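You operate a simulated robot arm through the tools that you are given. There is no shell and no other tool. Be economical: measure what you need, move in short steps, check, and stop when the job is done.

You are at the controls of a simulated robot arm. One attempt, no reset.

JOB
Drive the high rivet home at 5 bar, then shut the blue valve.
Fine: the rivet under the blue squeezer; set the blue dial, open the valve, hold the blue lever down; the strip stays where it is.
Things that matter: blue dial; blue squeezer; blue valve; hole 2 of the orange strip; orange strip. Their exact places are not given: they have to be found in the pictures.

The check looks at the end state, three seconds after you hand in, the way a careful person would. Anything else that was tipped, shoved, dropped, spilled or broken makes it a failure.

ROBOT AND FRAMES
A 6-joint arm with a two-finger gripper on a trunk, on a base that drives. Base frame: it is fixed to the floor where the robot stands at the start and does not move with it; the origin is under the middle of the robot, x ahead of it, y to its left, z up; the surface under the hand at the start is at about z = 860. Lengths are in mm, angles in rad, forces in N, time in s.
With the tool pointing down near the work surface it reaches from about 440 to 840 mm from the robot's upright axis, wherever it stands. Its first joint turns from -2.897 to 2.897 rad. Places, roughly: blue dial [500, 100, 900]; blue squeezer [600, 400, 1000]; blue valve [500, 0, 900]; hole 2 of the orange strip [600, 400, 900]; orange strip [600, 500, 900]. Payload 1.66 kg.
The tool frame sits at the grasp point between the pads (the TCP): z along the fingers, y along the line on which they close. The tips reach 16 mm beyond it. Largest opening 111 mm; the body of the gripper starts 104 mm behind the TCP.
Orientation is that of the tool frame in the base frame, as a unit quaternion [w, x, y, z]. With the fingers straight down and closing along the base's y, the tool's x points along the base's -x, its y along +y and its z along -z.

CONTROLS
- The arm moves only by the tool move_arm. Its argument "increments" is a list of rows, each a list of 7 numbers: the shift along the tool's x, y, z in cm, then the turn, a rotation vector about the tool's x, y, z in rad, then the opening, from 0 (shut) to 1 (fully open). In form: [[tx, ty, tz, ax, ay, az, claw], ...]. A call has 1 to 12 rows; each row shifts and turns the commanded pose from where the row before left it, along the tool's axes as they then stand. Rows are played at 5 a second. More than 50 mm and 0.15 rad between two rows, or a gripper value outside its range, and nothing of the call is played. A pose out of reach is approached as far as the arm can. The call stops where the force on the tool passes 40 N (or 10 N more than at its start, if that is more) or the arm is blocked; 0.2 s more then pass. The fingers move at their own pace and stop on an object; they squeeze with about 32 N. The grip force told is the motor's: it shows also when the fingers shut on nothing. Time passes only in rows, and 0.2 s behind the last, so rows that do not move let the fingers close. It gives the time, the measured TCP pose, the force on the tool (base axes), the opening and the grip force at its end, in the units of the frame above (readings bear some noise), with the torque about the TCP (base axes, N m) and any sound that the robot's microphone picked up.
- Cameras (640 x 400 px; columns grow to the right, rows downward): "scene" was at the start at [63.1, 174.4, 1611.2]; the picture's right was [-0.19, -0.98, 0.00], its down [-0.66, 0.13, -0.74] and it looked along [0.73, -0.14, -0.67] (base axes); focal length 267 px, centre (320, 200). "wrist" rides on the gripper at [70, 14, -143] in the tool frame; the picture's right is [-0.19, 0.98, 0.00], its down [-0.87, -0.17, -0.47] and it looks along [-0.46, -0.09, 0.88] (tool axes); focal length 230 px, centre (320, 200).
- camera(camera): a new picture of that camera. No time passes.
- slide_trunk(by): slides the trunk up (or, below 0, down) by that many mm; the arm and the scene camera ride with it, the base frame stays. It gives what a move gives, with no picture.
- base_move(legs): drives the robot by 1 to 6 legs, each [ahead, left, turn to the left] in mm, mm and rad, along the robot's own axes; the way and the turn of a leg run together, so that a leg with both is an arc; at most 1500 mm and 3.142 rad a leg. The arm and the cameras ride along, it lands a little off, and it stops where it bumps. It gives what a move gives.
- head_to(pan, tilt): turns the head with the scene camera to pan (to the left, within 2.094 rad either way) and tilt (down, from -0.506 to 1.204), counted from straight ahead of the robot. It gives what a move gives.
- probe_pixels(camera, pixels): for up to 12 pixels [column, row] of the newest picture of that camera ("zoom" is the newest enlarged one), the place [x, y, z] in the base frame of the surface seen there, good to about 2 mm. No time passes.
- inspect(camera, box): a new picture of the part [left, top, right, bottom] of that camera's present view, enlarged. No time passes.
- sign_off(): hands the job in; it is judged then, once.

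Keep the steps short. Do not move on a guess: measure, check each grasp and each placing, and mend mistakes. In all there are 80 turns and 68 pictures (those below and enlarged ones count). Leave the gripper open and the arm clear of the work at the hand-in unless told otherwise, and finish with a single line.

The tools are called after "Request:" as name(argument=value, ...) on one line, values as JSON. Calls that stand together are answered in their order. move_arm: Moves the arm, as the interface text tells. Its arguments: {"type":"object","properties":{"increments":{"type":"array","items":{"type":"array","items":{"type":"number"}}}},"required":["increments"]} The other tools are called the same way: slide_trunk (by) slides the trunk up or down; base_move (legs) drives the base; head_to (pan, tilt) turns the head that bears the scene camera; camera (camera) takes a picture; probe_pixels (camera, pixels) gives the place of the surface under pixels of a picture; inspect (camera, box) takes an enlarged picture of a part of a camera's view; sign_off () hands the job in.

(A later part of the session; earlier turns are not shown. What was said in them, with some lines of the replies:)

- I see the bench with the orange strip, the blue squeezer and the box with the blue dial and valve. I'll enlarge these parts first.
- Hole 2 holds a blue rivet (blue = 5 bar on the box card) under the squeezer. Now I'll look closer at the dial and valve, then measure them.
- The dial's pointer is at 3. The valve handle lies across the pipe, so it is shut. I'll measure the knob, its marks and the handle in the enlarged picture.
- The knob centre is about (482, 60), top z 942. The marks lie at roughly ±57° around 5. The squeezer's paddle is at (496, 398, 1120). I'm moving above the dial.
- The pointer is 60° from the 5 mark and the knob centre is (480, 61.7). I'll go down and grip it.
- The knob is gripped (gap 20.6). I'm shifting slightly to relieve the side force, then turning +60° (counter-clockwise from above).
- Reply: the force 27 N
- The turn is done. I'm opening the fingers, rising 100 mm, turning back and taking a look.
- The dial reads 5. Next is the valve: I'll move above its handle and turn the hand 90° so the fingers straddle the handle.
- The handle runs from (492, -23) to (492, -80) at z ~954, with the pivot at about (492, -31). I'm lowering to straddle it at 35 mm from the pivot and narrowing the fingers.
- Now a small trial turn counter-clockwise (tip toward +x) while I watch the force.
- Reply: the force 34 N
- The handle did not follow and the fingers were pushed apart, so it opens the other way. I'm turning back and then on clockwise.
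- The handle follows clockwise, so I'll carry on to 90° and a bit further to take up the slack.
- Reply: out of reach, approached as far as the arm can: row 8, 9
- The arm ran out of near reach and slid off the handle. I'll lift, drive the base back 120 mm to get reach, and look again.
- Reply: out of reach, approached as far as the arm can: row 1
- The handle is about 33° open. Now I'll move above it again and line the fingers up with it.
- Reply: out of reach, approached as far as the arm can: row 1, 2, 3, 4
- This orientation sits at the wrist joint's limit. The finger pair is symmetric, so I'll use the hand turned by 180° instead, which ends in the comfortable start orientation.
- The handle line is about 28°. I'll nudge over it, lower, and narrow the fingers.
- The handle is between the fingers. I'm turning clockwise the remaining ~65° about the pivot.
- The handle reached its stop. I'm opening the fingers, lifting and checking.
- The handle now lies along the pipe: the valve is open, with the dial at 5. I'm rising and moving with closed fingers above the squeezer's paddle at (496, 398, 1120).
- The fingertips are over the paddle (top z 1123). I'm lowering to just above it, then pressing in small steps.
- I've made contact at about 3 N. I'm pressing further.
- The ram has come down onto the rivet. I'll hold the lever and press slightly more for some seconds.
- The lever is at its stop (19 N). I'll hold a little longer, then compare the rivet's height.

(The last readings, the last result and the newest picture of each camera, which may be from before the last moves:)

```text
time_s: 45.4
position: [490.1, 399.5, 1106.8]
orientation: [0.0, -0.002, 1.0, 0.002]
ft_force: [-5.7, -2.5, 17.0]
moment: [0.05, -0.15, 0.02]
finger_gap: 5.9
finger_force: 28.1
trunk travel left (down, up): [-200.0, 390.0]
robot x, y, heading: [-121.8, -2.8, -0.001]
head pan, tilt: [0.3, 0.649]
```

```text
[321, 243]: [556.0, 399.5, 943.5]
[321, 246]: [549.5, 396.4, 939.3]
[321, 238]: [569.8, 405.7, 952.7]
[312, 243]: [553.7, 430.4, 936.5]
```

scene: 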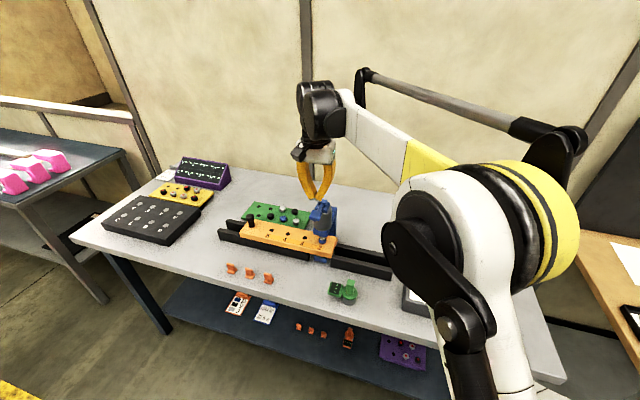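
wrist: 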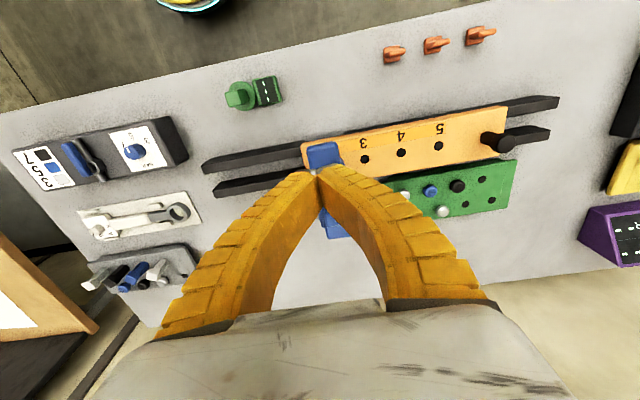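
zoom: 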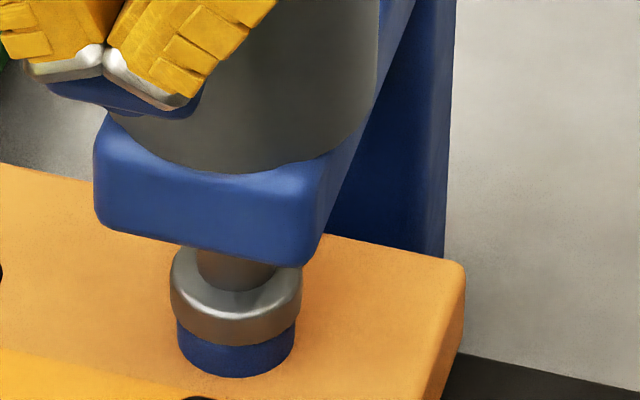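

The rivet head appears seated on the strip. I'm releasing the lever straight up and checking.

Request:
move_arm(increments=[[0, 0, -1, 0, 0, 0, 0], [0, 0, -1.5, 0, 0, 0, 0], [0, 0, -3, 0, 0, 0, 0], [0, 0, -4, 0, 0, 0, 0]])

Request:
inspect(camera="scene", box=[290, 190, 350, 260])

Request:
inspect(camera="scene", box=[310, 220, 346, 246])

```text
time_s: 46.4
position: [492.7, 400.0, 1200.3]
orientation: [0.001, -0.001, 1.0, 0.001]
ft_force: [-0.2, 0.5, 0.4]
moment: [-0.02, -0.03, 0.01]
finger_gap: 0.0
finger_force: 28.8
trunk travel left (down, up): [-200.0, 390.0]
robot x, y, heading: [-118.0, -0.5, 0.0]
head pan, tilt: [0.3, 0.649]
```

```text
5.71 times, centred on (320, 225) of scene
```

zoom: 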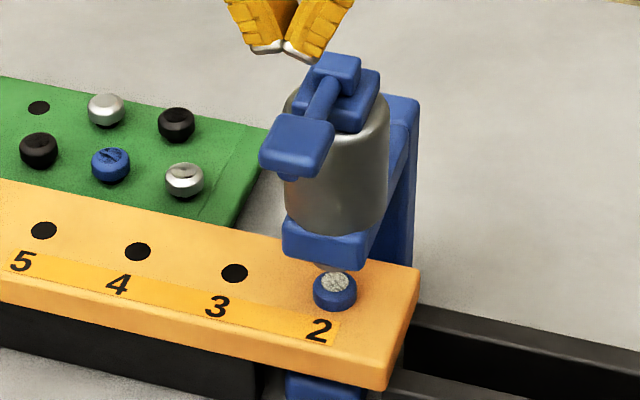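

```text
15.38 times, centred on (328, 233) of scene
```

zoom: 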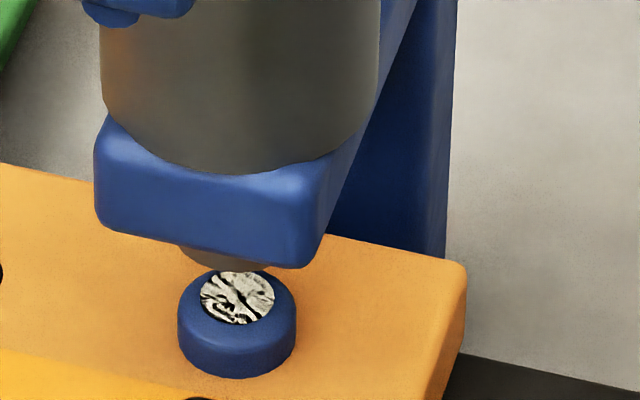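

Request:
probe_pixels(camera="zoom", pixels=[[237, 300], [190, 310], [237, 335], [237, 365], [237, 388], [120, 320], [400, 320]])

Request:
inspect(camera="wrist", box=[260, 110, 420, 220])

```text
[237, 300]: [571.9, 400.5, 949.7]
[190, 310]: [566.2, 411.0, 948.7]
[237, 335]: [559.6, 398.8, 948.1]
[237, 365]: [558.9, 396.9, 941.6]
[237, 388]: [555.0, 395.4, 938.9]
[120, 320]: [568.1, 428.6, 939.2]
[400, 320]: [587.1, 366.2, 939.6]
```

```text
3.64 times, centred on (340, 165) of wrist
```

zoom: 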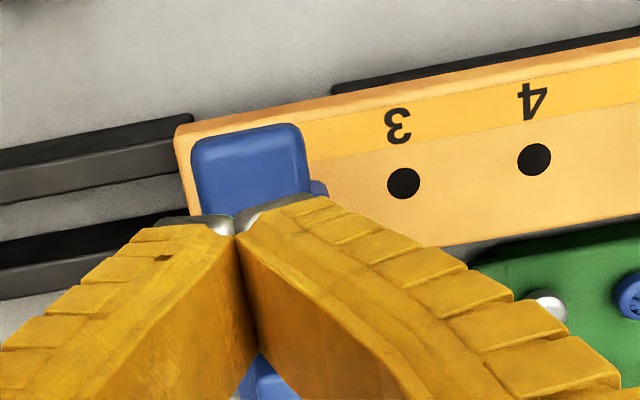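

The rivet head now sits flat on the strip (strip 939, head top 949), about 5 mm lower than before, and the strip is in place. Next I go back over the valve handle to shut it.

Request:
move_arm(increments=[[0.397, -4.79, 0, 0, 0, 0, 0], [0.397, -4.79, 0, 0, 0, 0, 0], [0.397, -4.79, 0, 0, 0, 0, 0], [0.397, -4.79, 0, 0, 0, 0, 0], [0.397, -4.79, 0, 0, 0, 0, 0.4], [0.397, -4.79, 0, 0, 0, 0, 0.4], [0.397, -4.79, 0, 0, 0, 0, 0.4], [0.397, -4.79, 0, 0, 0, 0, 0.4], [0.397, -4.79, 0, 0, 0, 0, 0.4], [0, 0, 4.9, 0, 0, 0, 0.4], [0, 0, 4.9, 0, 0, 0, 0.4], [0, 0, 4.9, 0, 0, 0, 0.4]])

Request:
inspect(camera="wrist", box=[230, 90, 390, 220])

Request:
probe_pixels(camera="zoom", pixels=[[330, 165], [350, 230], [375, 300]])

```text
time_s: 49.0
position: [457.0, -30.9, 1052.5]
orientation: [0.001, -0.001, 1.0, 0.001]
ft_force: [0.8, 0.3, 0.2]
moment: [0.01, 0.02, 0.02]
finger_gap: 46.8
finger_force: 1.8
trunk travel left (down, up): [-200.0, 390.0]
robot x, y, heading: [-118.0, 0.0, -0.002]
head pan, tilt: [0.3, 0.649]
```

```text
3.08 times, centred on (310, 155) of wrist
```

zoom: 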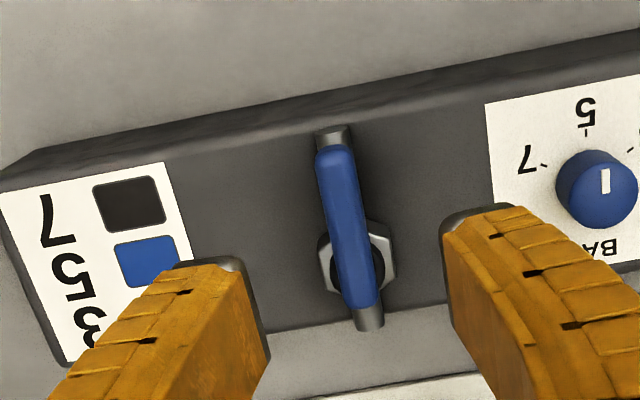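

```text
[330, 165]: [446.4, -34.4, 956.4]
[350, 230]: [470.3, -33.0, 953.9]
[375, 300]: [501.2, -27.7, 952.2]
```

The handle lies along x at y ≈ -33. I'm lowering to straddle it and narrowing the fingers.

Request:
move_arm(increments=[[0, -0.15, 3, 0, 0, 0, 0.4], [0, 0, 3.5, 0, 0, 0, 0.4], [0, 0, 3.0, 0, 0, 0, 0.4], [0, 0, 0, 0, 0, 0, 0.16], [0, 0, 0, 0, 0, 0, 0.16]])

Request:
move_arm(increments=[[-0.03, -0.457, 0, 0, 0, -0.131, 0.16], [-0.03, -0.457, 0, 0, 0, -0.131, 0.16], [-0.03, -0.457, 0, 0, 0, -0.131, 0.16], [-0.03, -0.457, 0, 0, 0, -0.131, 0.16], [-0.03, -0.457, 0, 0, 0, -0.131, 0.16], [-0.03, -0.457, 0, 0, 0, -0.131, 0.16], [0, 0, 0, 0, 0, 0, 0.16]])

```text
time_s: 50.2
position: [456.4, -31.6, 958.6]
orientation: [0.0, -0.002, 1.0, 0.002]
ft_force: [-0.7, 0.1, 0.3]
moment: [-0.01, 0.01, 0.02]
finger_gap: 20.9
finger_force: 2.4
trunk travel left (down, up): [-200.0, 390.0]
robot x, y, heading: [-121.5, 2.5, -0.005]
head pan, tilt: [0.3, 0.649]
```

```text
time_s: 51.8
position: [467.5, -57.5, 957.6]
orientation: [0.001, -0.385, 0.923, 0.001]
ft_force: [0.1, 1.0, 0.3]
moment: [-0.02, 0.05, 0.0]
finger_gap: 20.8
finger_force: 2.1
trunk travel left (down, up): [-200.0, 390.0]
robot x, y, heading: [-121.0, -2.3, -0.001]
head pan, tilt: [0.3, 0.649]
```

No trouble halfway. I'm continuing to the shut stop, with a little over-travel for slack.

Request:
move_arm(increments=[[-0.03, -0.457, 0, 0, 0, -0.131, 0.16], [-0.03, -0.457, 0, 0, 0, -0.131, 0.16], [-0.03, -0.457, 0, 0, 0, -0.131, 0.16], [-0.03, -0.457, 0, 0, 0, -0.131, 0.16], [-0.03, -0.457, 0, 0, 0, -0.131, 0.16], [-0.03, -0.457, 0, 0, 0, -0.131, 0.16], [-0.03, -0.457, 0, 0, 0, -0.131, 0.16], [0, 0, 0, 0, 0, 0, 0.16]])

Request:
inspect(camera="wrist", box=[230, 60, 390, 190])

```text
time_s: 53.6
position: [496.7, -67.4, 957.8]
orientation: [-0.001, 0.754, -0.657, 0.0]
ft_force: [-4.9, 1.7, -0.5]
moment: [0.04, 0.05, -0.08]
finger_gap: 23.9
finger_force: 4.4
trunk travel left (down, up): [-200.0, 390.0]
robot x, y, heading: [-119.8, -1.8, -0.003]
head pan, tilt: [0.3, 0.649]
```

```text
3.08 times, centred on (310, 125) of wrist
```

zoom: 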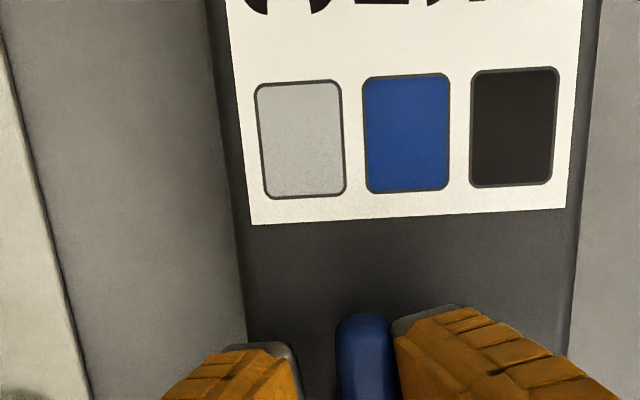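

The handle is against its shut stop. I'm opening, lifting well clear and checking.

Request:
move_arm(increments=[[0, 0, 0, 0, 0, 0, 0.4], [0, 0, 0, 0, 0, 0, 0.4], [0, 0, -4, 0, 0, 0, 0.4], [0, 0, -5, 0, 0, 0, 0.6], [0, 0, -5, 0, 0, 0, 1], [0, 0, -5, 0, 0, 0, 1], [0, 0, -5, 0, 0, 0, 1]])

Request:
head_to(pan=0.0, tilt=0.7)

Request:
camera(camera="scene")

Request:
camera(camera="wrist")

```text
time_s: 55.2
position: [495.8, -67.9, 1200.5]
orientation: [-0.001, 0.753, -0.658, 0.0]
ft_force: [0.0, 0.6, -0.4]
moment: [0.05, -0.01, 0.02]
finger_gap: 111.0
finger_force: 0.1
trunk travel left (down, up): [-200.0, 390.0]
robot x, y, heading: [-120.7, -4.1, 0.003]
head pan, tilt: [0.3, 0.649]
```

```text
time_s: 56.0
position: [497.4, -66.9, 1198.6]
orientation: [-0.001, 0.754, -0.657, 0.0]
ft_force: [0.2, -0.9, 0.2]
moment: [0.03, -0.01, 0.01]
finger_gap: 110.7
finger_force: 0.1
trunk travel left (down, up): [-200.0, 390.0]
robot x, y, heading: [-118.9, 1.3, -0.0]
head pan, tilt: [0.0, 0.7]
```

```text
30 pictures are left
```

scene: 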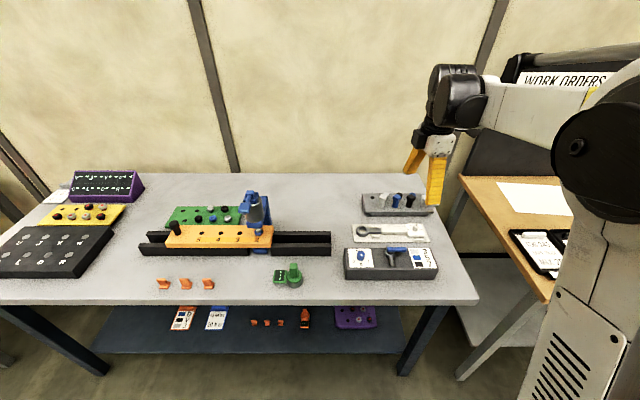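

```text
29 pictures are left
```

wrist: 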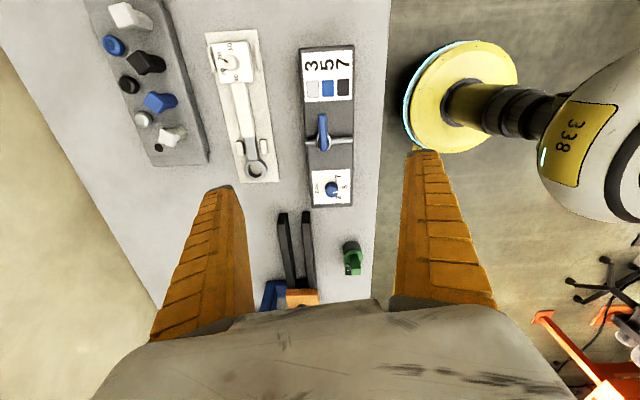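

Request:
inspect(camera="scene", box=[336, 234, 446, 290])

Request:
inspect(camera="scene", box=[225, 185, 305, 260])

Request:
inspect(camera="wrist", box=[280, 90, 376, 220])

```text
5.82 times, centred on (391, 262) of scene
```

zoom: 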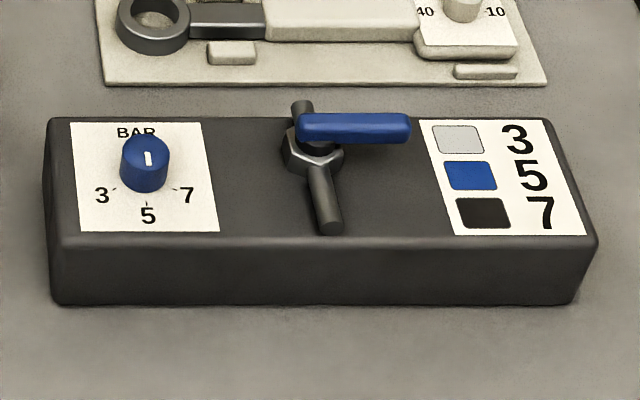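

```text
5.33 times, centred on (265, 222) of scene
```

zoom: 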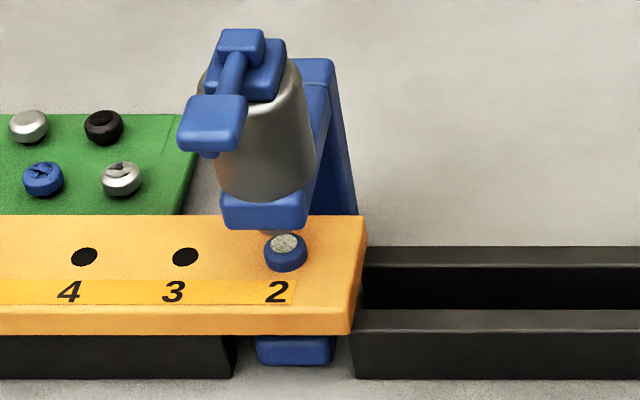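

```text
3.08 times, centred on (328, 155) of wrist
```

zoom: 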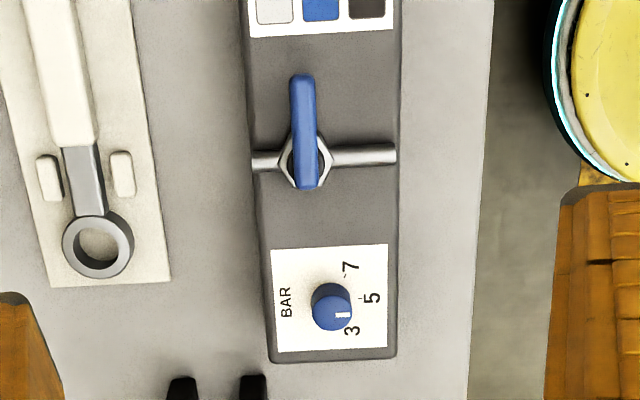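

The handle lies across the pipe again, so the valve is shut. The dial reads 5, the rivet is seated under the squeezer, the strip is unmoved, and the gripper is open and clear. Handing in.

Request:
sign_off()

```text
The job is handed in.
```

I drove the blue rivet in hole 2 home at 5 bar, shut the blue valve again, and left the strip in place with the arm clear and the gripper open.
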